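You operate a simulated robot arm through the tools that you are given. There is no shell and no other tool. Be economical: measure what you need, move in short steps, check, and stop when the job is done.

The job below is to be done with a simulated two-armed robot. You get a single attempt, and the scene is never put back.

TASK
Clamp the seat in the holder and wax its middle with the orange pad block.
Fine: wax from the open teal tin; put the block back. A coat counts when it lies all over at full strength: go over it till it gets no stronger.

The check looks at the end state, three seconds after you hand in, the way a careful person would. Anything else that was tipped, shoved, dropped, spilled or broken makes it a failure.

THE ROBOT
Two 6-joint arms with fingered hands on one trunk, hanging from a carriage that runs on a gantry, over the field with the corners [0.537, -1.683], [0.537, 0.617], [-0.743, 0.617], [-0.743, -1.683] (x, y) and turns from -5.009 to 6.981 rad about z. Base frame: it is fixed where the carriage stands at the start and does not move with it; the origin is on the floor, on the carriage's upright axis, x ahead of it, y to its left, z up; the surface under the hand at the start is at about z = 0.82. Lengths are in m, angles in rad, forces in N, time in s.
The left shoulder is at the start at [0.04, 0.152, 1.56], the right one opposite. With the tool pointing down near the work surface each hand reaches from about 0.1 to 0.6 m from the robot's upright axis, wherever it stands, measured 20 degrees to its own side. Places, roughly: orange pad block (8x6x4 cm) [0.7, 0.6, 0.8]; plywood seat (24x27x2 cm) [0.5, 0.3, 0.8]; pocket of the board holder [0.4, 0.3, 0.8]; red holder paddle [0.5, 0.1, 0.9]. Payload 4 kg a hand.
Tool frame (each hand has its own): the origin (TCP) lies between the finger pads and is the grasp point; the fingertips stand 0.03 m ahead of it; z points along the fingers, y is the line along which they close. Largest opening 0.104 m; the body of the gripper starts 0.035 m behind the TCP. The gripper is a hand of 5 fingers: y runs from the thumb to the fingers, the wrist lies at [-0.015, -0.104, -0.178] in the tool frame.
Orientation is that of the tool frame in the base frame, as [roll, pitch, yaw] about the fixed x, y, z axes, in that order (R = Rz(yaw) Ry(pitch) Rx(roll)). With the fingers straight down and the wrist toward the robot, the tool's x, y and z point along [0, 1, 0], [1, 0, 0] and [0, 0, -1] of the base frame.

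THE INTERFACE
- The arms move only by the tool apply_moves. It takes "left_deltas", "right_deltas" or both (then of equal length, played together; a hand with none holds still); each is a list of rows, each a list of 2 entries, a list of its own where there are three numbers: the shift along the base's x, y, z in units of 250 mm (1.0 is 250 mm), then the turn, a rotation vector about the base's x, y, z in units of 120 degrees (1.0 is 120 degrees). In form: [[[tx, ty, tz], [rx, ry, rz]], ...]. A call has 1 to 20 rows; each row is the pose to reach, as a shift and turn from the pose commanded when the call began. A call with a number of a shift or a turn outside -1 to 1 is refused whole. Rows are played at 5 a second. More than 0.05 m and 0.15 rad between two rows, and nothing of the call is played. A pose out of reach is approached as far as the arm can. The call stops where the force on the tool passes 40 N (or 10 N more than at its start, if that is more) or the arm is blocked; 0.2 s more then pass. In this call time passes only in rows, and 0.2 s behind the last. It gives the time, the measured TCP pose, the force on the tool (base axes), the opening and the grip force at its end, in the units of the frame above (readings bear some noise), with the torque about the TCP (base axes, N m) and any sound that the robot's microphone picked up.
- Cameras (640 x 400 px; columns grow to the right, rows downward): "scene" is now at [0.2059, 0.0284, 1.8341]; the picture's right is [0.48, -0.88, 0.00], its down [-0.79, -0.43, -0.44] and it looks along [0.39, 0.21, -0.90] (base axes); focal length 263 px, centre (320, 200). "left" rides on the left gripper at [-0.06, -0.083, -0.12] in its tool frame; the picture's right is [-0.79, -0.29, 0.54], its down [0.56, -0.71, 0.44] and it looks along [0.26, 0.65, 0.72] (tool axes); focal length 234 px, centre (320, 200). "right" rides on the right gripper at [0.06, -0.083, -0.12] in its tool frame; the picture's right is [-0.79, 0.29, -0.54], its down [-0.56, -0.71, 0.44] and it looks along [-0.26, 0.65, 0.72] (tool axes); focal length 234 px, centre (320, 200). There is no depth. A picture from a camera that has moved, and an enlarged one, comes with that camera's place and axes in the base frame and with its lens. The place of the scene camera against the robot may be out by one fixed shift of up to 0.012 m in any direction.
- get_image(camera): a new picture of that camera. The clock stands still meanwhile.
- raise_lower(by): slides the trunk up (or, below 0, down) by that many m; the arms and the scene camera ride with it, the base frame stays. It gives what a move gives, with no picture.
- roll_base(legs): drives the robot by 1 to 6 legs, each [ahead, left, turn to the left] in m, m and rad, along the robot's own axes; the way and the turn of a leg run together, so that a leg with both is an arc; at most 1.5 m and 3.142 rad a leg. The arms and the cameras ride along, it lands a little off, and it stops where it bumps. It keeps to its track: a leg is cut to what the track allows. It gives what a move gives.
- set_fingers(index, middle, ring, little, thumb_bend, thumb_turn, hand): sets how far each is bent, from 0 (flat) to 1 (curled in); at 0.3 the hand is open as for a grip, at 0.7 the pads meet at the TCP. One left out holds its place. A second passes; each finger stops where it meets its share of the squeeze, and holds until it gets a number again. It is the only way to open and close the hand. It gives what a move gives, with no picture; readings hold the bend of each and the force on index, middle, ring, little, thumb and palm. thumb_turn goes from beside the hand (0) to across from the fingers (1), as for a grip.
- turn_head(pan, tilt): turns the head with the scene camera to pan (to the left, within 1.501 rad either way) and tilt (down, from -0.506 to 1.204), counted from straight ahead of the robot. It gives what a move gives.
- enlarge(camera, box): a new picture of the part [left, top, right, bottom] of that camera's present view, enlarged. The clock stands still meanwhile.
- hand_in(): hands the job in; it is judged then, once.

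Work in short steps. Places have to be worked out from the pictures, the camera data and where the tool is seen: move nearer, look again, correct. Check each grasp and each placing, and mend what went wrong. You have 120 turns and 92 pictures in all, those below and enlarged ones among them. Open the grippers and draw the arms clear of the work before you hand the job in, unless the task says otherwise; then end with one line.

The tools are called after "Emit:" as name(argument=value, ...) on one line, values as JSON. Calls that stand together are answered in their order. apply_moves: Moves the arms, as the interface text tells. Its arguments: {"type":"object","properties":{"left_deltas":{"type":"array","items":{"type":"array"}},"right_deltas":{"type":"array","items":{"type":"array"}}},"required":[]} The other tools are called the same way: raise_lower (by) slides the trunk up or down; set_fingers (index, middle, ring, little, thumb_bend, thumb_turn, hand) moves the fingers one by one; roll_base (legs) drives the base; turn_head (pan, tilt) turns the head that bears the scene camera; get_image (camera) takes a picture; enlarge (camera, box) takes an enlarged picture of a part of a camera's view; hand_in () hands the job in.

At the start:

```text
clock: 0.0
left_tcp_pos: [0.3257, 0.3936, 1.1504]
left_tool_rot: [3.141, 0.001, 1.569]
left_wrist_force: [-0.1, 0.2, -0.8]
left_ft_torque: [-0.05, -0.02, 0.01]
left_finger_gap: 0.1035
left_grasp_force: 0.0
left_shape: jaw
left_bend: [0.3, 0.3, 0.3, 0.3, 0.3, 0.97]
left_finger forces: [0.1, 0.0, 0.0, 0.0, 0.1, 0.0]
right_tcp_pos: [0.6207, 0.0431, 1.0009]
right_tool_rot: [-3.141, 0.001, 1.571]
right_wrist_force: [0.0, 0.3, 0.5]
right_ft_torque: [0.0, -0.02, 0.0]
right_finger_gap: 0.1035
right_grasp_force: 0.1
right_shape: jaw
right_bend: [0.3, 0.3, 0.3, 0.3, 0.3, 0.97]
right_finger forces: [0.0, 0.1, 0.1, 0.1, 0.0, 0.1]
trunk travel left (down, up): [-0.733, 0.067]
robot x, y, heading: [0.0016, 0.0006, -0.003]
head pan, tilt: [0.499, 1.112]
```

scene: 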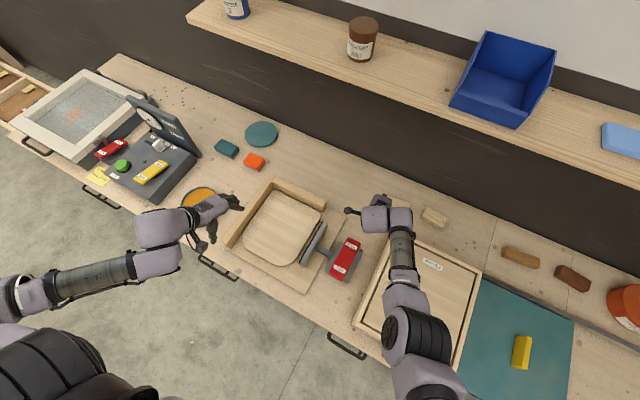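
right: 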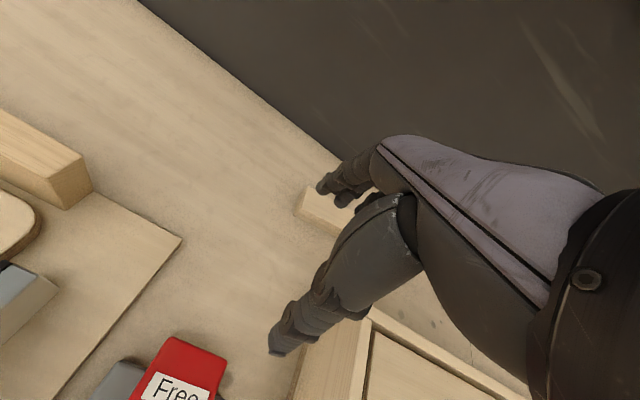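
left: 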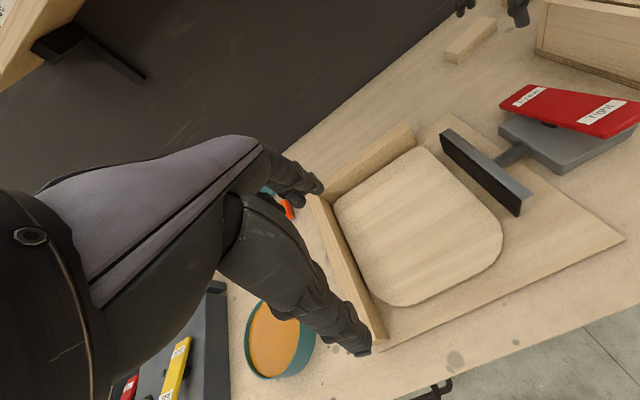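

The holder, seat, red paddle, tin (teal with orange wax) and the orange block are visible. I take closer views to read the labels and judge places.

Emit:
enlarge(camera="scene", box=[170, 110, 390, 300])

Emit:
enlarge(camera="left", box=[400, 60, 640, 240])

Emit:
enlarge(camera="scene", box=[60, 80, 300, 230])

```text
2.11 times, centred on (280, 205) of scene
camera zoom: at [0.2059, 0.0284, 1.8341], right [0.48, -0.88, 0.0], down [-0.79, -0.43, -0.44], along [0.39, 0.21, -0.9], focal length 554 px, centre (404, 190)
```

zoom: 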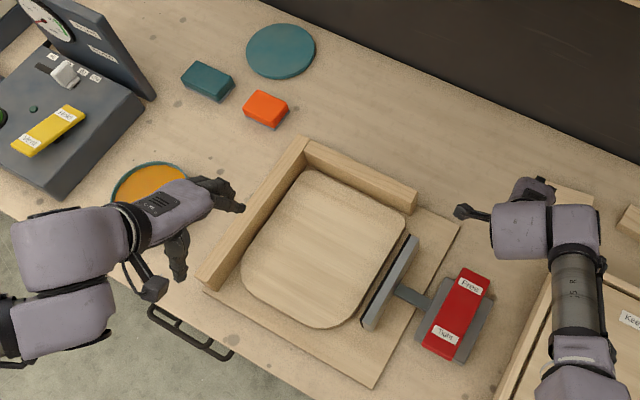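

```text
2.22 times, centred on (520, 150) of left
camera zoom: at [0.2423, 0.3321, 1.2701], right [-0.29, -0.79, -0.54], down [-0.71, 0.56, -0.44], along [0.65, 0.26, -0.72], focal length 520 px, centre (-124, 311)
```

zoom: 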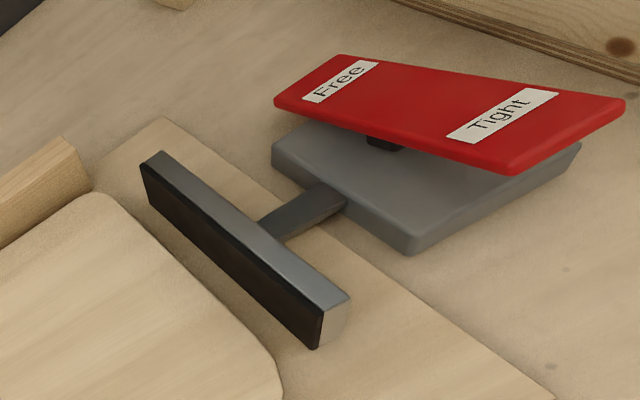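

```text
2.67 times, centred on (180, 155) of scene
camera zoom: at [0.2059, 0.0284, 1.8341], right [0.48, -0.88, 0.0], down [-0.79, -0.43, -0.44], along [0.39, 0.21, -0.9], focal length 702 px, centre (693, 320)
```

zoom: 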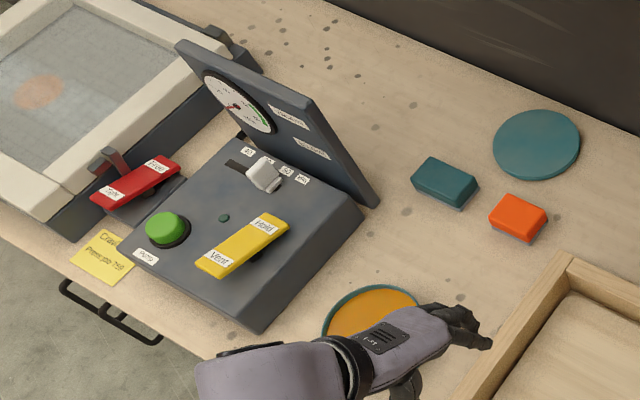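

Before clamping I check how the seat lies against the two fences.

Emit:
enlarge(camera="left", box=[300, 110, 540, 360])

Emit:
set_fingers(hand="right", index=0.7, middle=0.7, ring=0.7, little=0.7, thumb_bend=0.7)

```text
1.60 times, centred on (420, 235) of left
camera zoom: at [0.2423, 0.3321, 1.2701], right [-0.29, -0.79, -0.54], down [-0.71, 0.56, -0.44], along [0.65, 0.26, -0.72], focal length 375 px, centre (160, 144)
```

zoom: 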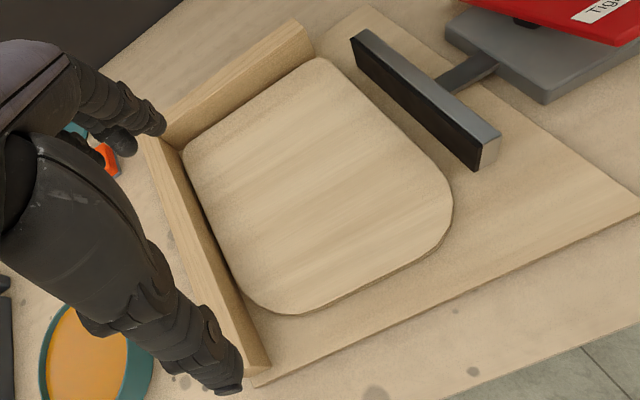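

```text
clock: 1.0
left_tcp_pos: [0.3263, 0.3915, 1.15]
left_tool_rot: [3.141, 0.001, 1.57]
left_wrist_force: [0.2, -0.3, 0.6]
left_ft_torque: [0.02, -0.04, 0.03]
left_finger_gap: 0.1039
left_grasp_force: 0.1
left_shape: jaw
left_bend: [0.3, 0.3, 0.3, 0.3, 0.3, 0.97]
left_finger forces: [0.1, 0.0, 0.0, 0.0, 0.1, 0.1]
right_tcp_pos: [0.6212, 0.0424, 1.001]
right_tool_rot: [-3.141, 0.001, 1.572]
right_wrist_force: [-0.5, 0.1, 0.4]
right_ft_torque: [0.01, 0.0, 0.02]
right_finger_gap: 0.0017
right_grasp_force: 0.0
right_shape: fingers
right_bend: [0.7, 0.7, 0.7, 0.7, 0.7, 0.97]
right_finger forces: [0.0, 0.0, 0.0, 0.0, 0.1, 0.0]
trunk travel left (down, up): [-0.733, 0.067]
robot x, y, heading: [0.0022, -0.0015, -0.001]
head pan, tilt: [0.499, 1.112]
```

The seat lies against both fences. I move the closed right hand above the raised "Tight" end of the paddle at about (0.40, 0.058).

Emit:
apply_moves(right_deltas=[[[-0.18, 0.02, 0], [0, 0, 0]], [[-0.36, 0.03, 0], [0, 0, 0]], [[-0.54, 0.045, 0], [0, 0, 0]], [[-0.72, 0.055, 0], [0, 0, 0]], [[-0.88, 0.06, 0], [0, 0, 0]]])

Emit:
get_image(camera="scene")

Emit:
get_image(camera="right")

Emit:
get_image(camera="left")

```text
clock: 1.7
left_tcp_pos: [0.3265, 0.3926, 1.1496]
left_tool_rot: [-3.141, 0.0, 1.571]
left_wrist_force: [0.4, -0.1, -0.5]
left_ft_torque: [-0.04, -0.02, -0.03]
left_finger_gap: 0.1041
left_grasp_force: 0.1
left_shape: jaw
left_bend: [0.3, 0.3, 0.3, 0.3, 0.3, 0.97]
left_finger forces: [0.0, 0.1, 0.0, 0.1, 0.0, 0.0]
right_tcp_pos: [0.6593, -0.0344, 1.1042]
right_tool_rot: [2.901, 0.11, 1.515]
right_wrist_force: [0.6, 0.1, 0.1]
right_ft_torque: [0.0, -0.01, -0.02]
right_finger_gap: 0.0015
right_grasp_force: 0.1
right_shape: fingers
right_bend: [0.7, 0.7, 0.7, 0.7, 0.7, 0.97]
right_finger forces: [0.1, 0.0, 0.0, 0.0, 0.0, 0.0]
right hand out of reach, approached as far as the arm can: row 3
trunk travel left (down, up): [-0.733, 0.067]
robot x, y, heading: [0.0017, 0.0006, -0.001]
head pan, tilt: [0.499, 1.112]
stopped in row 3 (right hand): the arm was blocked; the commanded pose is now the measured one
```

```text
84 pictures are left
camera scene: at [0.206, 0.028, 1.8342], right [0.48, -0.88, 0.0], down [-0.79, -0.43, -0.44], along [0.39, 0.21, -0.9], focal length 263 px, centre (320, 200)
```

scene: 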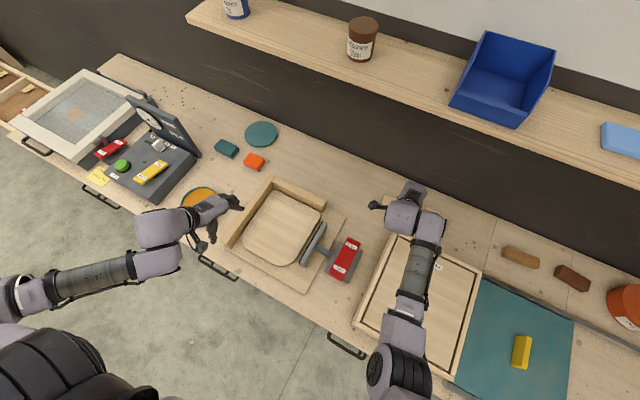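

```text
83 pictures are left
camera right: at [0.5536, 0.0423, 1.1942], right [0.11, -0.73, 0.68], down [-0.61, -0.59, -0.53], along [0.78, -0.36, -0.51], focal length 234 px, centre (320, 200)
```

right: 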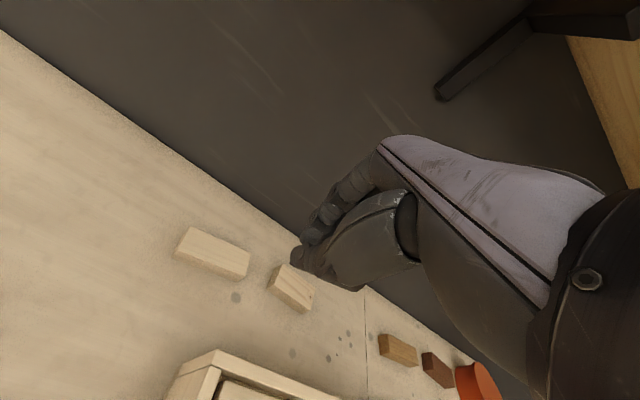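

```text
82 pictures are left
camera left: at [0.2424, 0.3316, 1.27], right [-0.29, -0.79, -0.54], down [-0.71, 0.56, -0.44], along [0.65, 0.26, -0.72], focal length 234 px, centre (320, 200)
```

left: 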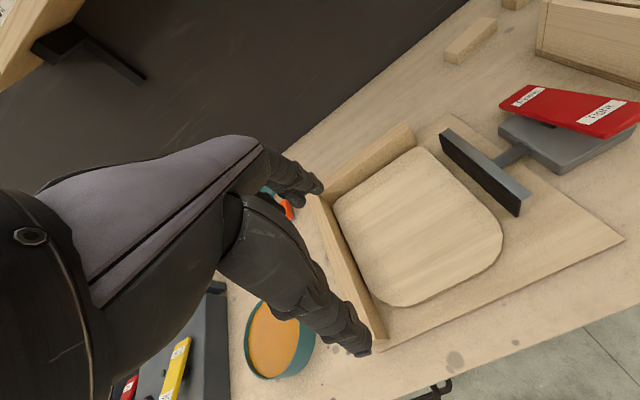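

The right arm's reach fails across the body there and the hand strayed up. I straighten it and bring it to the robot's own right-hand side before shifting the carriage left.

Emit:
apply_moves(right_deltas=[[[-0.1, -0.06, 0], [0.013, 0.029, 0.007]], [[-0.2, -0.13, 0], [0.026, 0.058, 0.014]], [[-0.32, -0.2, -0.02], [0.039, 0.087, 0.02]], [[-0.44, -0.27, -0.05], [0.0525, 0.115, 0.027]], [[-0.56, -0.34, -0.08], [0.0525, 0.115, 0.027]], [[-0.68, -0.4, -0.12], [0.0525, 0.115, 0.027]], [[-0.8, -0.46, -0.16], [0.0525, 0.115, 0.027]], [[-0.9, -0.5, -0.2], [0.0525, 0.115, 0.027]]])

```text
clock: 3.5
left_tcp_pos: [0.3262, 0.391, 1.1504]
left_tool_rot: [-3.141, 0.0, 1.57]
left_wrist_force: [-1.2, -0.2, 0.6]
left_ft_torque: [-0.03, 0.0, 0.01]
left_finger_gap: 0.104
left_grasp_force: 0.1
left_shape: jaw
left_bend: [0.3, 0.3, 0.3, 0.3, 0.3, 0.97]
left_finger forces: [0.0, 0.1, 0.1, 0.0, 0.0, 0.1]
right_tcp_pos: [0.4469, -0.1119, 0.999]
right_tool_rot: [3.127, 0.041, 1.455]
right_wrist_force: [0.2, -0.8, 0.4]
right_ft_torque: [0.05, -0.03, -0.01]
right_finger_gap: 0.0011
right_grasp_force: 0.1
right_shape: fingers
right_bend: [0.7, 0.7, 0.7, 0.7, 0.7, 0.97]
right_finger forces: [0.0, 0.1, 0.0, 0.1, 0.0, 0.0]
right hand out of reach, approached as far as the arm can: row 1, 2, 3, 4, 5, 6, 7, 8
trunk travel left (down, up): [-0.733, 0.067]
robot x, y, heading: [0.0005, 0.0008, -0.002]
head pan, tilt: [0.499, 1.112]
```

It is nearly straight but still short of the commanded pose; I try a bit further to its own side to see where it reaches freely.

Emit:
apply_moves(right_deltas=[[[0, -0.15, 0.05], [0, 0, 0]], [[-0.05, -0.3, 0.1], [0, 0, 0]], [[-0.1, -0.45, 0.1], [0, 0, 0]], [[-0.1, -0.45, 0.1], [0, 0, 0]]])

```text
clock: 4.5
left_tcp_pos: [0.3266, 0.3914, 1.1516]
left_tool_rot: [3.141, 0.0, 1.57]
left_wrist_force: [0.7, 0.0, -0.5]
left_ft_torque: [0.01, -0.03, 0.02]
left_finger_gap: 0.1036
left_grasp_force: 0.0
left_shape: jaw
left_bend: [0.3, 0.3, 0.3, 0.3, 0.3, 0.97]
left_finger forces: [0.0, 0.0, 0.0, 0.1, 0.1, 0.0]
right_tcp_pos: [0.4216, -0.1537, 1.0099]
right_tool_rot: [3.113, 0.093, 1.414]
right_wrist_force: [-0.7, 0.2, 0.7]
right_ft_torque: [0.0, -0.01, 0.01]
right_finger_gap: 0.0015
right_grasp_force: 0.0
right_shape: fingers
right_bend: [0.7, 0.7, 0.7, 0.7, 0.7, 0.97]
right_finger forces: [0.0, 0.0, 0.1, 0.0, 0.0, 0.0]
right hand out of reach, approached as far as the arm can: row 1, 2, 3, 4
trunk travel left (down, up): [-0.733, 0.067]
robot x, y, heading: [0.0007, 0.0025, -0.003]
head pan, tilt: [0.499, 1.112]
```

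I look at the arm's posture to understand the limit.

Emit:
get_image(camera="scene")

```text
81 pictures are left
camera scene: at [0.206, 0.0282, 1.8341], right [0.48, -0.88, 0.0], down [-0.79, -0.43, -0.44], along [0.39, 0.21, -0.9], focal length 263 px, centre (320, 200)
```

scene: 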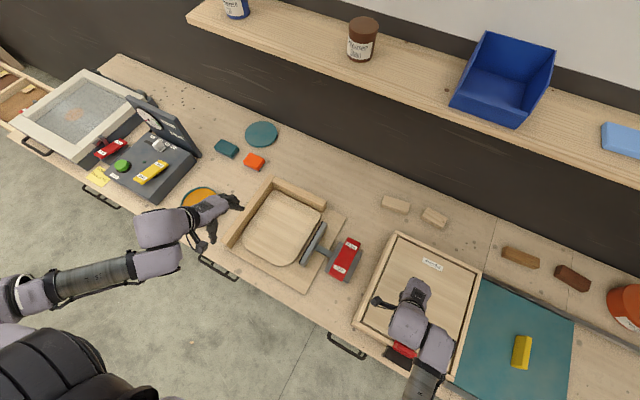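

The arm seems held by a joint limit. I try turning the hand about the vertical, wrist toward the outer elbow, at a slightly higher place.

Emit:
apply_moves(right_deltas=[[[0, 0, 0.05], [0, 0, 0.07]], [[0, 0, 0.1], [0, 0, 0.14]], [[0, 0, 0.15], [0, 0, 0.21]], [[0, 0, 0.2], [0, 0, 0.28]], [[0, 0, 0.2], [0, 0, 0.28]], [[0, 0, 0.2], [0, 0, 0.28]]])

```text
clock: 5.9
left_tcp_pos: [0.3275, 0.391, 1.1516]
left_tool_rot: [3.142, -0.001, 1.571]
left_wrist_force: [0.0, 0.5, 0.4]
left_ft_torque: [0.02, 0.04, 0.0]
left_finger_gap: 0.1035
left_grasp_force: 0.1
left_shape: jaw
left_bend: [0.3, 0.3, 0.3, 0.3, 0.3, 0.97]
left_finger forces: [0.1, 0.0, 0.0, 0.0, 0.0, 0.1]
right_tcp_pos: [0.4244, -0.146, 1.0072]
right_tool_rot: [3.108, 0.099, 1.441]
right_wrist_force: [0.3, 0.3, 0.9]
right_ft_torque: [-0.04, 0.02, -0.01]
right_finger_gap: 0.0013
right_grasp_force: 0.0
right_shape: fingers
right_bend: [0.7, 0.7, 0.7, 0.7, 0.7, 0.97]
right_finger forces: [0.0, 0.0, 0.0, 0.0, 0.0, 0.1]
right hand out of reach, approached as far as the arm can: row 1, 2, 3, 4, 5, 6
trunk travel left (down, up): [-0.733, 0.067]
robot x, y, heading: [0.0001, -0.0007, 0.004]
head pan, tilt: [0.499, 1.112]
```

No help; I try the other sense.

Emit:
apply_moves(right_deltas=[[[0, 0, 0], [0, 0, -0.07]], [[0, 0, 0], [0, 0, -0.14]], [[0, 0, 0], [0, 0, -0.21]], [[0, 0, 0], [0, 0, -0.28]], [[0, 0, 0], [0, 0, -0.35]], [[0, 0, 0], [0, 0, -0.42]], [[0, 0, 0], [0, 0, -0.49]], [[0, 0, 0], [0, 0, -0.56]], [[0, 0, 0], [0, 0, -0.56]]])

```text
clock: 7.6
left_tcp_pos: [0.3266, 0.392, 1.1507]
left_tool_rot: [-3.14, -0.002, 1.572]
left_wrist_force: [0.3, 0.5, -0.2]
left_ft_torque: [0.04, -0.02, 0.01]
left_finger_gap: 0.1038
left_grasp_force: 0.0
left_shape: jaw
left_bend: [0.3, 0.3, 0.3, 0.3, 0.3, 0.97]
left_finger forces: [0.1, 0.0, 0.0, 0.1, 0.1, 0.1]
right_tcp_pos: [0.416, -0.2223, 0.9962]
right_tool_rot: [2.987, 0.165, 0.359]
right_wrist_force: [0.0, 0.4, -0.6]
right_ft_torque: [-0.01, 0.02, -0.03]
right_finger_gap: 0.0011
right_grasp_force: 0.1
right_shape: fingers
right_bend: [0.7, 0.7, 0.7, 0.7, 0.7, 0.97]
right_finger forces: [0.0, 0.0, 0.0, 0.0, 0.0, 0.0]
trunk travel left (down, up): [-0.733, 0.067]
robot x, y, heading: [0.0035, -0.0013, -0.002]
head pan, tilt: [0.499, 1.112]
stopped in row 8 (right hand): the arm was blocked; the commanded pose is now the measured one
```

The hand has turned and now follows. I straighten it to vertical and raise it a little.

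Emit:
apply_moves(right_deltas=[[[0, 0, 0.08], [0.03, -0.016, 0]], [[0, 0, 0.16], [0.06, -0.032, 0]], [[0, 0, 0.24], [0.097, -0.048, 0]], [[0, 0, 0.32], [0.097, -0.048, 0]], [[0, 0, 0.4], [0.097, -0.048, 0]], [[0, 0, 0.4], [0.097, -0.048, 0]]])

Emit:
get_image(camera="scene")

```text
clock: 9.0
left_tcp_pos: [0.3273, 0.3911, 1.1507]
left_tool_rot: [3.139, 0.001, 1.57]
left_wrist_force: [-1.0, -0.7, -0.8]
left_ft_torque: [0.02, -0.01, 0.0]
left_finger_gap: 0.104
left_grasp_force: 0.0
left_shape: jaw
left_bend: [0.3, 0.3, 0.3, 0.3, 0.3, 0.97]
left_finger forces: [0.0, 0.0, 0.0, 0.0, 0.0, 0.0]
right_tcp_pos: [0.4155, -0.2211, 1.0966]
right_tool_rot: [-3.14, -0.004, 0.374]
right_wrist_force: [0.6, -0.6, -0.5]
right_ft_torque: [0.01, -0.02, 0.0]
right_finger_gap: 0.0015
right_grasp_force: 0.0
right_shape: fingers
right_bend: [0.7, 0.7, 0.7, 0.7, 0.7, 0.97]
right_finger forces: [0.0, 0.1, 0.0, 0.0, 0.1, 0.0]
trunk travel left (down, up): [-0.733, 0.067]
robot x, y, heading: [0.0011, 0.0026, -0.001]
head pan, tilt: [0.499, 1.112]
```

```text
80 pictures are left
camera scene: at [0.206, 0.0282, 1.8341], right [0.48, -0.88, 0.0], down [-0.79, -0.43, -0.44], along [0.39, 0.21, -0.9], focal length 263 px, centre (320, 200)
```

scene: 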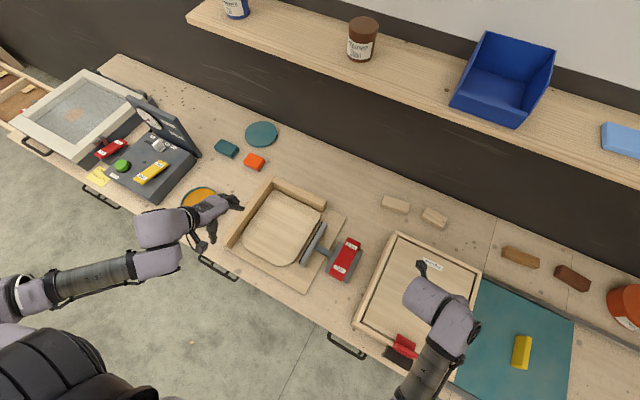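

The right hand is now free and vertical. I shift the carriage 0.28 m left, bringing that hand above the paddle's Tight end.

Emit:
roll_base(legs=[[-0.01, 0.28, 0]])

Emit:
get_image(camera="scene")

Emit:
get_image(camera="right")

```text
clock: 10.9
left_tcp_pos: [0.3149, 0.6685, 1.1515]
left_tool_rot: [3.14, 0.001, 1.574]
left_wrist_force: [-0.6, 0.1, 0.2]
left_ft_torque: [-0.01, 0.02, 0.02]
left_finger_gap: 0.1037
left_grasp_force: 0.1
left_shape: jaw
left_bend: [0.3, 0.3, 0.3, 0.3, 0.3, 0.97]
left_finger forces: [0.0, 0.0, 0.1, 0.0, 0.1, 0.0]
right_tcp_pos: [0.4057, 0.057, 1.0958]
right_tool_rot: [-3.141, -0.001, 0.379]
right_wrist_force: [-0.3, 0.1, 0.1]
right_ft_torque: [0.01, 0.0, -0.01]
right_finger_gap: 0.0014
right_grasp_force: 0.1
right_shape: fingers
right_bend: [0.7, 0.7, 0.7, 0.7, 0.7, 0.97]
right_finger forces: [0.1, 0.0, 0.1, 0.0, 0.1, 0.0]
trunk travel left (down, up): [-0.733, 0.067]
robot x, y, heading: [-0.0109, 0.273, 0.006]
head pan, tilt: [0.499, 1.112]
```

```text
79 pictures are left
camera scene: at [0.1956, 0.3049, 1.8341], right [0.48, -0.88, 0.0], down [-0.79, -0.43, -0.44], along [0.39, 0.21, -0.9], focal length 263 px, centre (320, 200)
```

scene: 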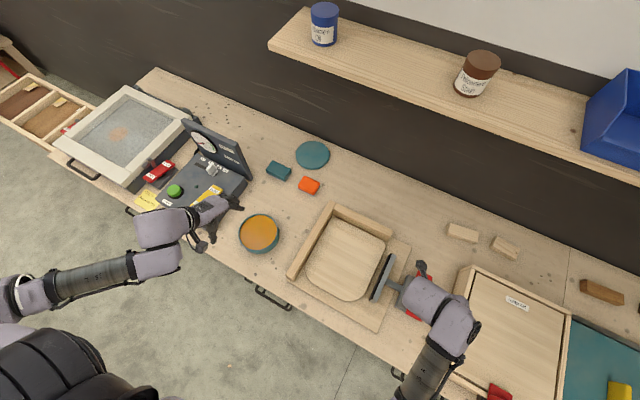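

```text
78 pictures are left
camera right: at [0.4308, 0.1569, 1.2158], right [-0.63, -0.56, 0.54], down [-0.78, 0.45, -0.44], along [0.0, -0.69, -0.72], focal length 234 px, centre (320, 200)
```

right: 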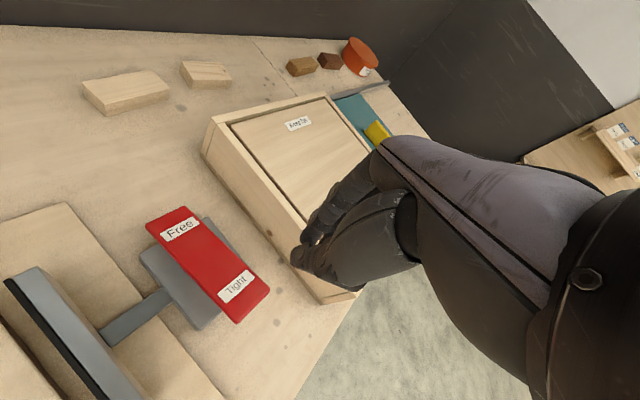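

The Tight label is at about (0.41, 0.06) and the hand is above it. I lower in small rows until contact presses the end down.

Emit:
apply_moves(right_deltas=[[[-0.03, 0.01, -0.12], [0, 0, 0]], [[-0.05, 0.01, -0.24], [0, 0, 0]], [[-0.05, 0.01, -0.36], [0, 0, 0]], [[-0.05, 0.01, -0.44], [0, 0, 0]], [[-0.05, 0.01, -0.5], [0, 0, 0]], [[-0.05, 0.01, -0.56], [0, 0, 0]], [[-0.05, 0.01, -0.6], [0, 0, 0]]])

Emit:
get_image(camera="right")

```text
clock: 12.5
left_tcp_pos: [0.3139, 0.6685, 1.1508]
left_tool_rot: [3.141, 0.002, 1.575]
left_wrist_force: [-0.2, -0.2, -0.6]
left_ft_torque: [-0.02, -0.01, 0.01]
left_finger_gap: 0.1038
left_grasp_force: 0.1
left_shape: jaw
left_bend: [0.3, 0.3, 0.3, 0.3, 0.3, 0.97]
left_finger forces: [0.0, 0.0, 0.0, 0.1, 0.1, 0.0]
right_tcp_pos: [0.3933, 0.0587, 0.9448]
right_tool_rot: [3.142, -0.002, 0.377]
right_wrist_force: [0.7, 0.2, 1.0]
right_ft_torque: [-0.01, 0.0, -0.01]
right_finger_gap: 0.0012
right_grasp_force: 1.0
right_shape: fingers
right_bend: [0.7, 0.7, 0.7, 0.7, 0.7, 0.97]
right_finger forces: [0.0, 1.5, 0.0, 0.1, 0.0, 0.0]
trunk travel left (down, up): [-0.733, 0.067]
robot x, y, heading: [-0.0066, 0.2747, -0.001]
head pan, tilt: [0.499, 1.112]
```

```text
77 pictures are left
camera right: at [0.4185, 0.1588, 1.0652], right [-0.63, -0.56, 0.54], down [-0.78, 0.45, -0.44], along [0.0, -0.7, -0.72], focal length 234 px, centre (320, 200)
```

right: 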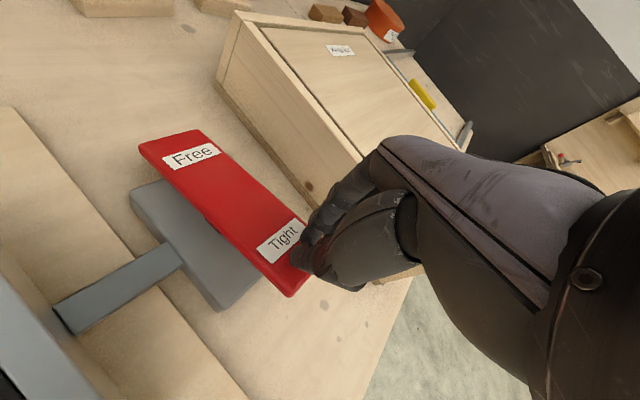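

Contact just begins at tip height about 0.915. I press further down in small rows.

Emit:
apply_moves(right_deltas=[[[0, 0, -0.03], [0, 0, 0]], [[0, 0, -0.06], [0, 0, 0]], [[0, 0, -0.09], [0, 0, 0]], [[0, 0, -0.12], [0, 0, 0]], [[0, 0, -0.15], [0, 0, 0]], [[0, 0, -0.18], [0, 0, 0]]])

Emit:
get_image(camera="right")

```text
clock: 14.0
left_tcp_pos: [0.314, 0.6683, 1.1518]
left_tool_rot: [3.14, 0.0, 1.573]
left_wrist_force: [0.0, 0.4, 0.4]
left_ft_torque: [0.06, 0.0, -0.01]
left_finger_gap: 0.1038
left_grasp_force: 0.0
left_shape: jaw
left_bend: [0.3, 0.3, 0.3, 0.3, 0.3, 0.97]
left_finger forces: [0.0, 0.0, 0.0, 0.0, 0.0, 0.0]
right_tcp_pos: [0.3965, 0.0567, 0.9059]
right_tool_rot: [3.137, -0.011, 0.375]
right_wrist_force: [-9.6, -1.2, 24.5]
right_ft_torque: [0.24, 0.13, 0.05]
right_finger_gap: 0.0
right_grasp_force: 14.5
right_shape: fingers
right_bend: [0.71, 0.7, 0.7, 0.7, 0.7, 0.99]
right_finger forces: [11.7, 0.1, 0.0, 0.0, 17.0, 0.0]
trunk travel left (down, up): [-0.733, 0.067]
robot x, y, heading: [-0.0088, 0.2732, 0.004]
head pan, tilt: [0.499, 1.112]
stopped in row 6 (right hand): the force on the tool passed its limit at 44 N (the readings are from after the stop); the commanded pose is now the measured one
```

```text
76 pictures are left
camera right: at [0.4205, 0.1566, 1.0257], right [-0.63, -0.56, 0.54], down [-0.77, 0.45, -0.44], along [0.0, -0.7, -0.72], focal length 234 px, centre (320, 200)
```

right: 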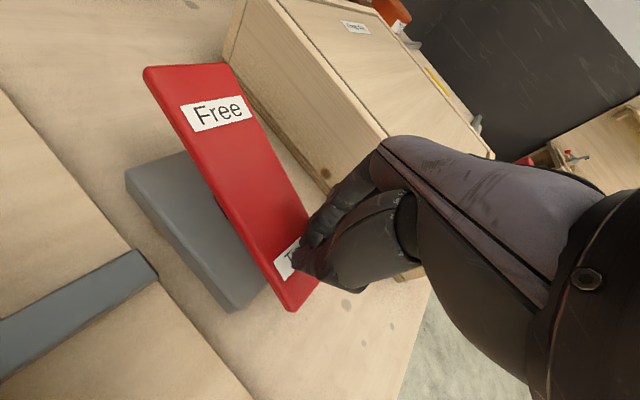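

The paddle has tipped to Tight and the jaw moved out. I lift the right hand away and check.

Emit:
apply_moves(right_deltas=[[[0, 0, 0.15], [0, 0, 0]], [[0, 0, 0.3], [0, 0, 0]], [[0, 0, 0.45], [0, 0, 0]], [[0, -0.1, 0.6], [0, 0, 0]], [[0, -0.25, 0.7], [0, 0, 0]], [[0, -0.4, 0.75], [0, 0, 0]]])

Emit:
enlarge(camera="scene", box=[220, 130, 470, 340])

```text
clock: 15.4
left_tcp_pos: [0.3148, 0.6681, 1.1515]
left_tool_rot: [3.14, -0.001, 1.574]
left_wrist_force: [0.2, 0.6, 0.3]
left_ft_torque: [-0.04, -0.03, 0.02]
left_finger_gap: 0.1039
left_grasp_force: 0.1
left_shape: jaw
left_bend: [0.3, 0.3, 0.3, 0.3, 0.3, 0.97]
left_finger forces: [0.0, 0.0, 0.1, 0.0, 0.1, 0.0]
right_tcp_pos: [0.3945, -0.0415, 1.0917]
right_tool_rot: [3.139, -0.008, 0.376]
right_wrist_force: [-0.2, 0.4, 0.4]
right_ft_torque: [0.0, 0.03, 0.01]
right_finger_gap: 0.0011
right_grasp_force: 0.0
right_shape: fingers
right_bend: [0.7, 0.7, 0.7, 0.7, 0.7, 0.97]
right_finger forces: [0.1, 0.1, 0.0, 0.0, 0.1, 0.0]
trunk travel left (down, up): [-0.733, 0.067]
robot x, y, heading: [-0.013, 0.2744, 0.0]
head pan, tilt: [0.499, 1.112]
```

```text
1.90 times, centred on (345, 235) of scene
camera zoom: at [0.1954, 0.3046, 1.8341], right [0.48, -0.88, 0.0], down [-0.79, -0.43, -0.44], along [0.39, 0.21, -0.9], focal length 501 px, centre (272, 133)
```

zoom: 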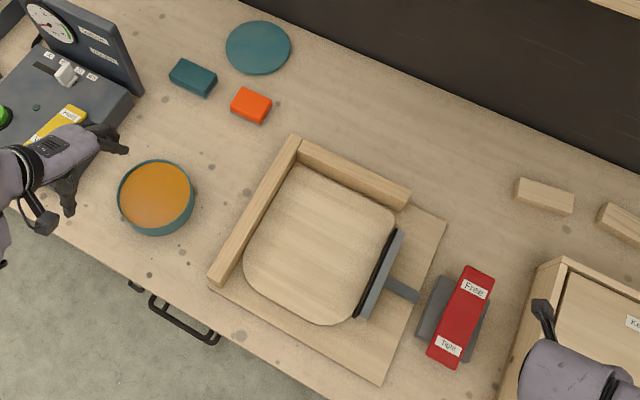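

Clamped: the jaw is against the seat. The orange block is at about (0.661, 0.612) with its short side along x; tin at (0.38, 0.677). I bring the left hand inward, then drive the carriage ahead-left so the block falls in reach.

Emit:
apply_moves(left_deltas=[[[0.05, -0.12, 0.02], [0, 0, 0]], [[0.1, -0.24, 0.04], [0, 0, 0]], [[0.16, -0.36, 0.04], [0, 0, 0]], [[0.22, -0.48, 0.04], [0, 0, 0]], [[0.28, -0.6, 0.04], [0, 0, 0]], [[0.34, -0.72, 0.04], [0, 0, 0]], [[0.38, -0.8, 0.04], [0, 0, 0]]])

```text
clock: 17.1
left_tcp_pos: [0.404, 0.5285, 1.1545]
left_tool_rot: [-3.126, -0.164, 1.556]
left_wrist_force: [0.8, 0.1, 1.2]
left_ft_torque: [-0.01, 0.04, 0.0]
left_finger_gap: 0.1037
left_grasp_force: 0.0
left_shape: jaw
left_bend: [0.3, 0.3, 0.3, 0.3, 0.3, 0.97]
left_finger forces: [0.0, 0.0, 0.0, 0.0, 0.0, 0.0]
right_tcp_pos: [0.3948, -0.0415, 1.0924]
right_tool_rot: [3.14, -0.008, 0.374]
right_wrist_force: [-0.2, 0.5, -0.2]
right_ft_torque: [0.0, 0.0, 0.0]
right_finger_gap: 0.0012
right_grasp_force: 0.0
right_shape: fingers
right_bend: [0.7, 0.7, 0.7, 0.7, 0.7, 0.97]
right_finger forces: [0.0, 0.1, 0.0, 0.0, 0.0, 0.0]
trunk travel left (down, up): [-0.733, 0.067]
robot x, y, heading: [-0.0103, 0.2753, -0.0]
head pan, tilt: [0.499, 1.112]
stopped in row 7 (left hand): the arm was blocked; the commanded pose is now the measured one
```

Inward reach with this hand yaw is limited, as with the right arm. I turn the hand outward by 0.5 rad and straighten it, to see whether that frees it.

Emit:
apply_moves(left_deltas=[[[0, 0, 0], [-0.016, 0, 0.05]], [[0, 0, 0], [-0.032, 0, 0.1]], [[0, 0, 0], [-0.048, 0, 0.15]], [[0, 0, 0], [-0.064, 0, 0.2]], [[0, 0, 0], [-0.078, 0, 0.24]], [[0, 0, 0], [-0.078, 0, 0.24]]])

```text
clock: 18.5
left_tcp_pos: [0.3994, 0.5514, 1.1516]
left_tool_rot: [-3.102, -0.063, 2.053]
left_wrist_force: [-0.1, 0.7, 0.7]
left_ft_torque: [-0.04, 0.03, 0.0]
left_finger_gap: 0.1038
left_grasp_force: 0.1
left_shape: jaw
left_bend: [0.3, 0.3, 0.3, 0.3, 0.3, 0.97]
left_finger forces: [0.0, 0.0, 0.1, 0.0, 0.1, 0.0]
right_tcp_pos: [0.3925, -0.0415, 1.0914]
right_tool_rot: [3.14, -0.009, 0.376]
right_wrist_force: [-0.4, 0.5, 0.7]
right_ft_torque: [0.01, 0.03, 0.02]
right_finger_gap: 0.0011
right_grasp_force: 0.0
right_shape: fingers
right_bend: [0.7, 0.7, 0.7, 0.7, 0.7, 0.97]
right_finger forces: [0.0, 0.1, 0.0, 0.0, 0.0, 0.0]
trunk travel left (down, up): [-0.733, 0.067]
robot x, y, heading: [-0.0104, 0.2769, 0.004]
head pan, tilt: [0.499, 1.112]
```

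Turning the hand outward helps. So I turn the robot 0.5 rad to the right and drive it to about (0.146, 0.608), so a hand closing along x is outward-turned relative to the body.

Emit:
roll_base(legs=[[0, 0, -0.5], [-0.022, 0.355, 0]])

Emit:
turn_head(pan=0.6, tilt=1.05)

Emit:
get_image(camera="scene")

Emit:
get_image(camera="left")

```text
clock: 22.2
left_tcp_pos: [0.6338, 0.637, 1.1584]
left_tool_rot: [-3.116, -0.055, 1.552]
left_wrist_force: [0.9, 0.5, 0.6]
left_ft_torque: [0.01, 0.02, 0.0]
left_finger_gap: 0.1039
left_grasp_force: 0.0
left_shape: jaw
left_bend: [0.3, 0.3, 0.3, 0.3, 0.3, 0.97]
left_finger forces: [0.1, 0.0, 0.1, 0.1, 0.0, 0.1]
right_tcp_pos: [0.3398, 0.1233, 1.0922]
right_tool_rot: [3.14, -0.011, -0.127]
right_wrist_force: [0.0, 0.7, -0.5]
right_ft_torque: [0.01, 0.01, -0.01]
right_finger_gap: 0.001
right_grasp_force: 0.1
right_shape: fingers
right_bend: [0.7, 0.7, 0.7, 0.7, 0.7, 0.97]
right_finger forces: [0.0, 0.0, 0.0, 0.1, 0.0, 0.0]
trunk travel left (down, up): [-0.733, 0.067]
robot x, y, heading: [0.1379, 0.593, -0.494]
head pan, tilt: [0.499, 1.112]
```

```text
clock: 22.8
left_tcp_pos: [0.6345, 0.6376, 1.1579]
left_tool_rot: [-3.116, -0.061, 1.552]
left_wrist_force: [0.1, -0.4, 0.6]
left_ft_torque: [-0.02, -0.03, -0.02]
left_finger_gap: 0.1038
left_grasp_force: 0.1
left_shape: jaw
left_bend: [0.3, 0.3, 0.3, 0.3, 0.3, 0.97]
left_finger forces: [0.0, 0.1, 0.1, 0.0, 0.1, 0.0]
right_tcp_pos: [0.3406, 0.1223, 1.0922]
right_tool_rot: [3.14, -0.009, -0.126]
right_wrist_force: [0.3, 0.1, -0.6]
right_ft_torque: [-0.01, -0.01, 0.01]
right_finger_gap: 0.0013
right_grasp_force: 0.0
right_shape: fingers
right_bend: [0.7, 0.7, 0.7, 0.7, 0.7, 0.97]
right_finger forces: [0.1, 0.0, 0.1, 0.0, 0.0, 0.0]
trunk travel left (down, up): [-0.733, 0.067]
robot x, y, heading: [0.1364, 0.5943, -0.502]
head pan, tilt: [0.6, 1.051]
```

```text
74 pictures are left
camera scene: at [0.3358, 0.5237, 1.8381], right [0.1, -0.99, 0.0], down [-0.86, -0.09, -0.5], along [0.49, 0.05, -0.87], focal length 263 px, centre (320, 200)
```

scene: 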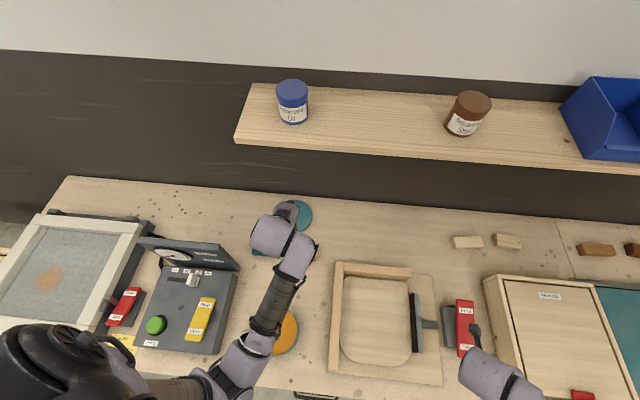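

```text
73 pictures are left
camera left: at [0.5517, 0.5719, 1.2757], right [-0.32, -0.75, -0.58], down [-0.7, 0.6, -0.38], along [0.63, 0.29, -0.72], focal length 234 px, centre (320, 200)
```

left: 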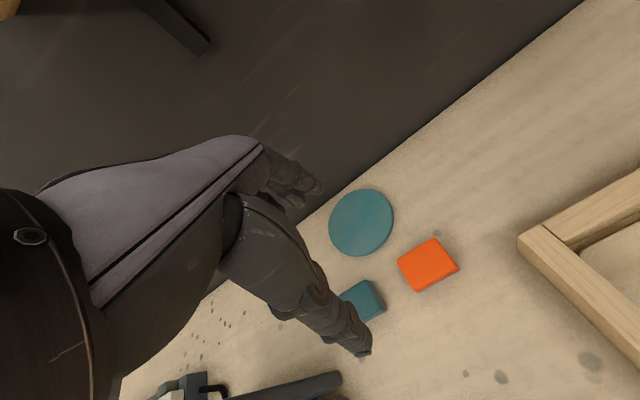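

The left camera puts the block at (0.664, 0.612), turned about 0.05 rad. I lower the left hand to z≈1.0 above it and see how well it follows.

Emit:
apply_moves(left_deltas=[[[0.04, -0.01, -0.12], [0, 0, 0.01]], [[0.08, -0.01, -0.25], [0, 0, 0.02]], [[0.12, -0.02, -0.38], [0, 0, 0.03]], [[0.15, -0.03, -0.5], [0, 0, 0.03]], [[0.17, -0.03, -0.6], [0, 0, 0.03]], [[0.17, -0.03, -0.6], [0, 0, 0.03]]])

Emit:
get_image(camera="left")

```text
clock: 24.2
left_tcp_pos: [0.6751, 0.6269, 1.0073]
left_tool_rot: [-3.114, -0.056, 1.613]
left_wrist_force: [-0.1, -0.2, -1.0]
left_ft_torque: [0.01, -0.02, -0.02]
left_finger_gap: 0.1038
left_grasp_force: 0.1
left_shape: jaw
left_bend: [0.3, 0.3, 0.3, 0.3, 0.3, 0.97]
left_finger forces: [0.1, 0.0, 0.0, 0.1, 0.0, 0.0]
right_tcp_pos: [0.3404, 0.1226, 1.0914]
right_tool_rot: [3.141, -0.008, -0.125]
right_wrist_force: [-0.4, -0.5, -0.3]
right_ft_torque: [0.03, 0.0, 0.03]
right_finger_gap: 0.0011
right_grasp_force: 0.1
right_shape: fingers
right_bend: [0.7, 0.7, 0.7, 0.7, 0.7, 0.97]
right_finger forces: [0.1, 0.0, 0.0, 0.1, 0.0, 0.0]
trunk travel left (down, up): [-0.733, 0.067]
robot x, y, heading: [0.138, 0.5961, -0.5]
head pan, tilt: [0.6, 1.051]
```

```text
72 pictures are left
camera left: at [0.5973, 0.5564, 1.1251], right [-0.27, -0.77, -0.58], down [-0.74, 0.55, -0.39], along [0.61, 0.33, -0.72], focal length 234 px, centre (320, 200)
```

left: 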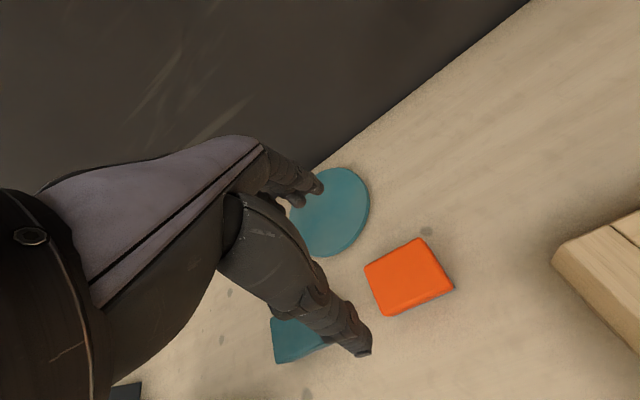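

The block reads (0.664, 0.610). I straighten the hand, centre over it and lower to z 0.92.

Emit:
apply_moves(left_deltas=[[[-0.02, -0.03, -0.03], [-0.013, -0.007, 0]], [[-0.044, -0.068, -0.08], [-0.026, -0.014, 0]], [[-0.044, -0.068, -0.2], [-0.026, -0.014, 0]], [[-0.044, -0.068, -0.3], [-0.026, -0.014, 0]], [[-0.044, -0.068, -0.35], [-0.026, -0.014, 0]], [[-0.044, -0.068, -0.35], [-0.026, -0.014, 0]]])

Emit:
get_image(camera="left")

```text
clock: 25.6
left_tcp_pos: [0.666, 0.6114, 0.9218]
left_tool_rot: [3.139, 0.0, 1.615]
left_wrist_force: [0.1, 0.9, 0.2]
left_ft_torque: [0.04, -0.01, 0.02]
left_finger_gap: 0.1036
left_grasp_force: 0.1
left_shape: jaw
left_bend: [0.3, 0.3, 0.3, 0.3, 0.3, 0.97]
left_finger forces: [0.1, 0.0, 0.0, 0.0, 0.0, 0.1]
right_tcp_pos: [0.3397, 0.1236, 1.0923]
right_tool_rot: [3.138, -0.009, -0.125]
right_wrist_force: [-0.3, -0.3, 0.8]
right_ft_torque: [0.0, -0.02, 0.02]
right_finger_gap: 0.001
right_grasp_force: 0.1
right_shape: fingers
right_bend: [0.7, 0.7, 0.7, 0.7, 0.7, 0.97]
right_finger forces: [0.1, 0.0, 0.0, 0.0, 0.0, 0.1]
trunk travel left (down, up): [-0.733, 0.067]
robot x, y, heading: [0.136, 0.5951, -0.495]
head pan, tilt: [0.6, 1.051]
```

```text
71 pictures are left
camera left: at [0.5841, 0.5482, 1.0407], right [-0.25, -0.8, -0.54], down [-0.73, 0.53, -0.44], along [0.64, 0.29, -0.72], focal length 234 px, centre (320, 200)
```

left: 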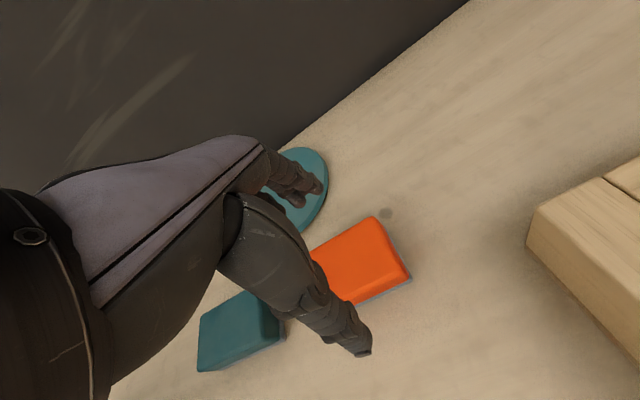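

The hand is centred over the block and vertical. I lower to TCP z 0.866 and close the fingers.

Emit:
apply_moves(left_deltas=[[[0, 0, -0.08], [0, 0, 0]], [[0, 0, -0.16], [0, 0, 0]], [[0, 0, -0.2], [0, 0, 0]], [[0, 0, -0.224], [0, 0, 0]], [[0, 0, -0.224], [0, 0, 0]]])

Emit:
get_image(camera="left")

Emit:
set_fingers(hand="left", index=0.6, middle=0.6, ring=0.6, little=0.6, thumb_bend=0.6)

Emit:
get_image(camera="left")

```text
clock: 26.8
left_tcp_pos: [0.6657, 0.6129, 0.8647]
left_tool_rot: [3.141, 0.001, 1.615]
left_wrist_force: [0.0, 0.2, 0.1]
left_ft_torque: [-0.01, -0.02, 0.0]
left_finger_gap: 0.1037
left_grasp_force: 0.2
left_shape: jaw
left_bend: [0.3, 0.3, 0.3, 0.3, 0.3, 0.97]
left_finger forces: [0.0, 0.1, 0.0, 0.0, 0.1, 0.0]
right_tcp_pos: [0.34, 0.1215, 1.0915]
right_tool_rot: [3.139, -0.007, -0.126]
right_wrist_force: [0.3, 0.6, 1.0]
right_ft_torque: [-0.02, 0.03, -0.01]
right_finger_gap: 0.0011
right_grasp_force: 0.1
right_shape: fingers
right_bend: [0.7, 0.7, 0.7, 0.7, 0.7, 0.97]
right_finger forces: [0.0, 0.1, 0.0, 0.0, 0.0, 0.1]
trunk travel left (down, up): [-0.733, 0.067]
robot x, y, heading: [0.1408, 0.5938, -0.504]
head pan, tilt: [0.6, 1.051]
```

```text
70 pictures are left
camera left: at [0.584, 0.5483, 0.9837], right [-0.25, -0.8, -0.54], down [-0.73, 0.53, -0.44], along [0.64, 0.29, -0.72], focal length 234 px, centre (320, 200)
```

left: 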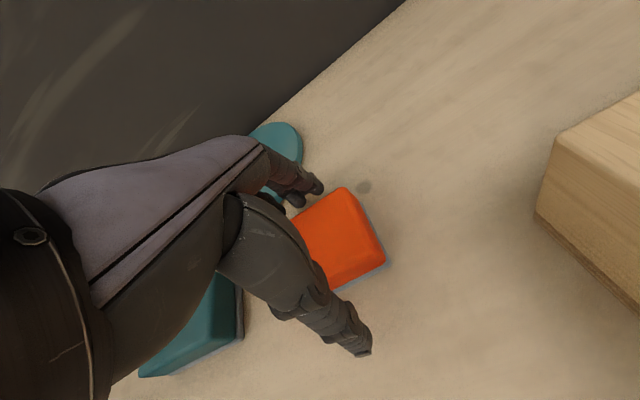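

```text
clock: 27.8
left_tcp_pos: [0.6654, 0.6124, 0.8655]
left_tool_rot: [3.14, 0.001, 1.614]
left_wrist_force: [0.4, 0.6, 0.7]
left_ft_torque: [-0.04, -0.04, 0.01]
left_finger_gap: 0.0561
left_grasp_force: 17.2
left_shape: fingers
left_bend: [0.52, 0.54, 0.54, 0.58, 0.48, 0.94]
left_finger forces: [5.3, 5.4, 4.4, 4.4, 15.7, 0.1]
right_tcp_pos: [0.34, 0.1222, 1.0918]
right_tool_rot: [3.139, -0.01, -0.126]
right_wrist_force: [0.5, 0.1, 0.3]
right_ft_torque: [-0.01, 0.03, -0.03]
right_finger_gap: 0.0009
right_grasp_force: 0.0
right_shape: fingers
right_bend: [0.7, 0.7, 0.7, 0.7, 0.7, 0.97]
right_finger forces: [0.0, 0.0, 0.1, 0.0, 0.1, 0.0]
trunk travel left (down, up): [-0.733, 0.067]
robot x, y, heading: [0.14, 0.5935, -0.497]
head pan, tilt: [0.6, 1.051]
```

```text
69 pictures are left
camera left: at [0.5841, 0.5482, 0.9839], right [-0.25, -0.8, -0.54], down [-0.73, 0.53, -0.44], along [0.64, 0.29, -0.72], focal length 234 px, centre (320, 200)
```

left: 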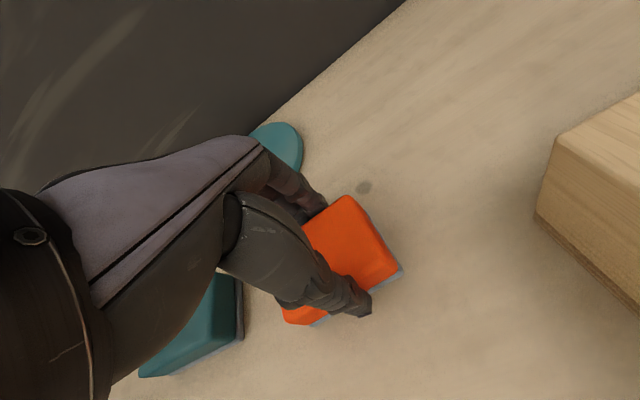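

Gripped with all fingers at 17 N. I lift it 10 cm and check the grip and the tin.

Emit:
apply_moves(left_deltas=[[[0, 0, 0.1], [0, 0, 0]], [[0, 0, 0.2], [0, 0, 0]], [[0, 0, 0.3], [0, 0, 0]], [[0, 0, 0.4], [0, 0, 0]], [[0, 0, 0.4], [0, 0, 0]]])

Emit:
get_image(camera="left")

Emit:
get_image(camera="scene")

```text
clock: 29.0
left_tcp_pos: [0.6643, 0.612, 0.9649]
left_tool_rot: [3.141, 0.0, 1.613]
left_wrist_force: [0.7, 0.3, -1.1]
left_ft_torque: [-0.05, 0.01, 0.01]
left_finger_gap: 0.0561
left_grasp_force: 16.9
left_shape: fingers
left_bend: [0.53, 0.55, 0.55, 0.58, 0.48, 0.94]
left_finger forces: [4.9, 4.9, 4.2, 4.0, 15.6, 0.0]
right_tcp_pos: [0.3403, 0.1215, 1.0922]
right_tool_rot: [3.139, -0.01, -0.125]
right_wrist_force: [-0.2, 0.0, -0.9]
right_ft_torque: [-0.02, 0.02, 0.0]
right_finger_gap: 0.0014
right_grasp_force: 0.0
right_shape: fingers
right_bend: [0.7, 0.7, 0.7, 0.7, 0.7, 0.97]
right_finger forces: [0.0, 0.0, 0.0, 0.0, 0.0, 0.0]
trunk travel left (down, up): [-0.733, 0.067]
robot x, y, heading: [0.1389, 0.5938, -0.496]
head pan, tilt: [0.6, 1.051]
```

```text
68 pictures are left
camera left: at [0.5835, 0.5472, 1.0844], right [-0.25, -0.8, -0.54], down [-0.73, 0.53, -0.44], along [0.63, 0.29, -0.72], focal length 234 px, centre (320, 200)
```

left: 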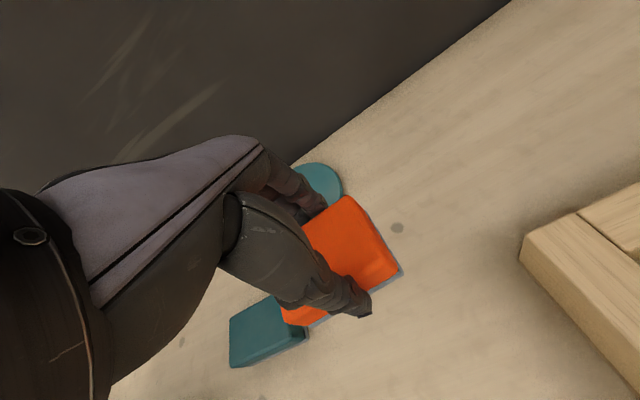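

```text
67 pictures are left
camera scene: at [0.3358, 0.5238, 1.8381], right [0.1, -0.99, 0.0], down [-0.86, -0.09, -0.5], along [0.49, 0.05, -0.87], focal length 263 px, centre (320, 200)
```

scene: 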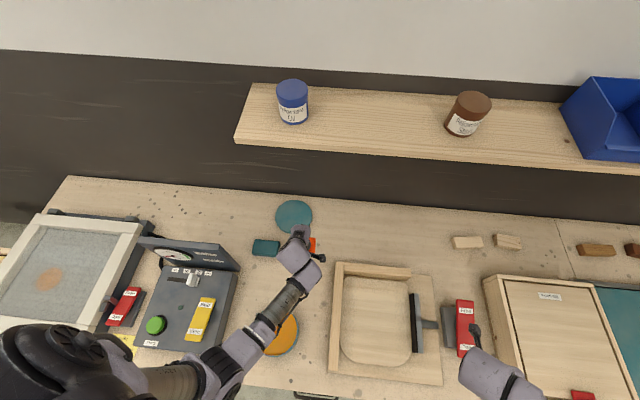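

The block is held firmly. I drive the carriage back so the hand comes near the tin at about (0.38, 0.677).

Emit:
roll_base(legs=[[-0.251, -0.114, 0]])

Emit:
get_image(camera="left")

Emit:
get_image(camera="scene")

```text
clock: 31.0
left_tcp_pos: [0.3913, 0.6297, 0.9657]
left_tool_rot: [-3.141, 0.0, 1.613]
left_wrist_force: [-0.3, 0.8, -1.6]
left_ft_torque: [0.01, -0.03, 0.0]
left_finger_gap: 0.0558
left_grasp_force: 16.9
left_shape: fingers
left_bend: [0.53, 0.55, 0.55, 0.58, 0.48, 0.94]
left_finger forces: [4.9, 4.9, 4.2, 3.8, 15.6, 0.0]
right_tcp_pos: [0.0663, 0.1409, 1.0912]
right_tool_rot: [3.139, -0.01, -0.125]
right_wrist_force: [0.1, 0.1, -0.6]
right_ft_torque: [-0.04, -0.01, -0.01]
right_finger_gap: 0.0011
right_grasp_force: 0.1
right_shape: fingers
right_bend: [0.7, 0.7, 0.7, 0.7, 0.7, 0.97]
right_finger forces: [0.0, 0.0, 0.1, 0.0, 0.0, 0.1]
trunk travel left (down, up): [-0.733, 0.067]
robot x, y, heading: [-0.1405, 0.6124, -0.501]
head pan, tilt: [0.6, 1.051]
```

```text
66 pictures are left
camera left: at [0.31, 0.5657, 1.0843], right [-0.25, -0.8, -0.54], down [-0.73, 0.53, -0.44], along [0.64, 0.29, -0.72], focal length 234 px, centre (320, 200)
```

left: 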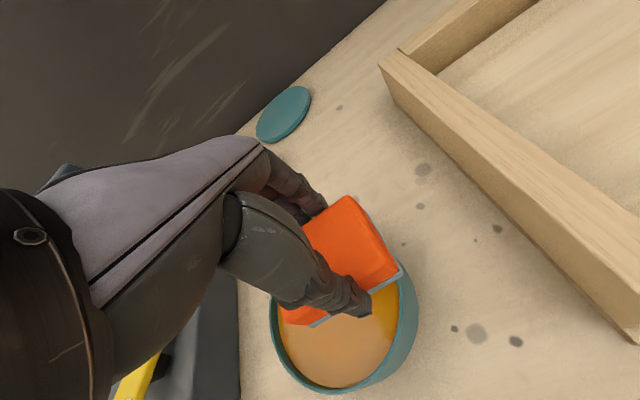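

```text
65 pictures are left
camera scene: at [0.0622, 0.5425, 1.838], right [0.1, -0.99, 0.0], down [-0.86, -0.09, -0.5], along [0.49, 0.05, -0.87], focal length 263 px, centre (320, 200)
```

scene: 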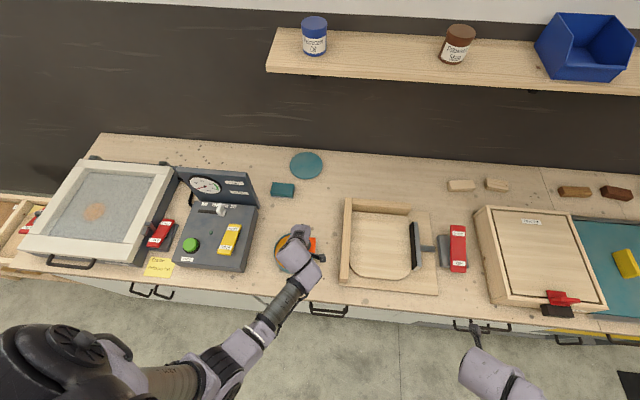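

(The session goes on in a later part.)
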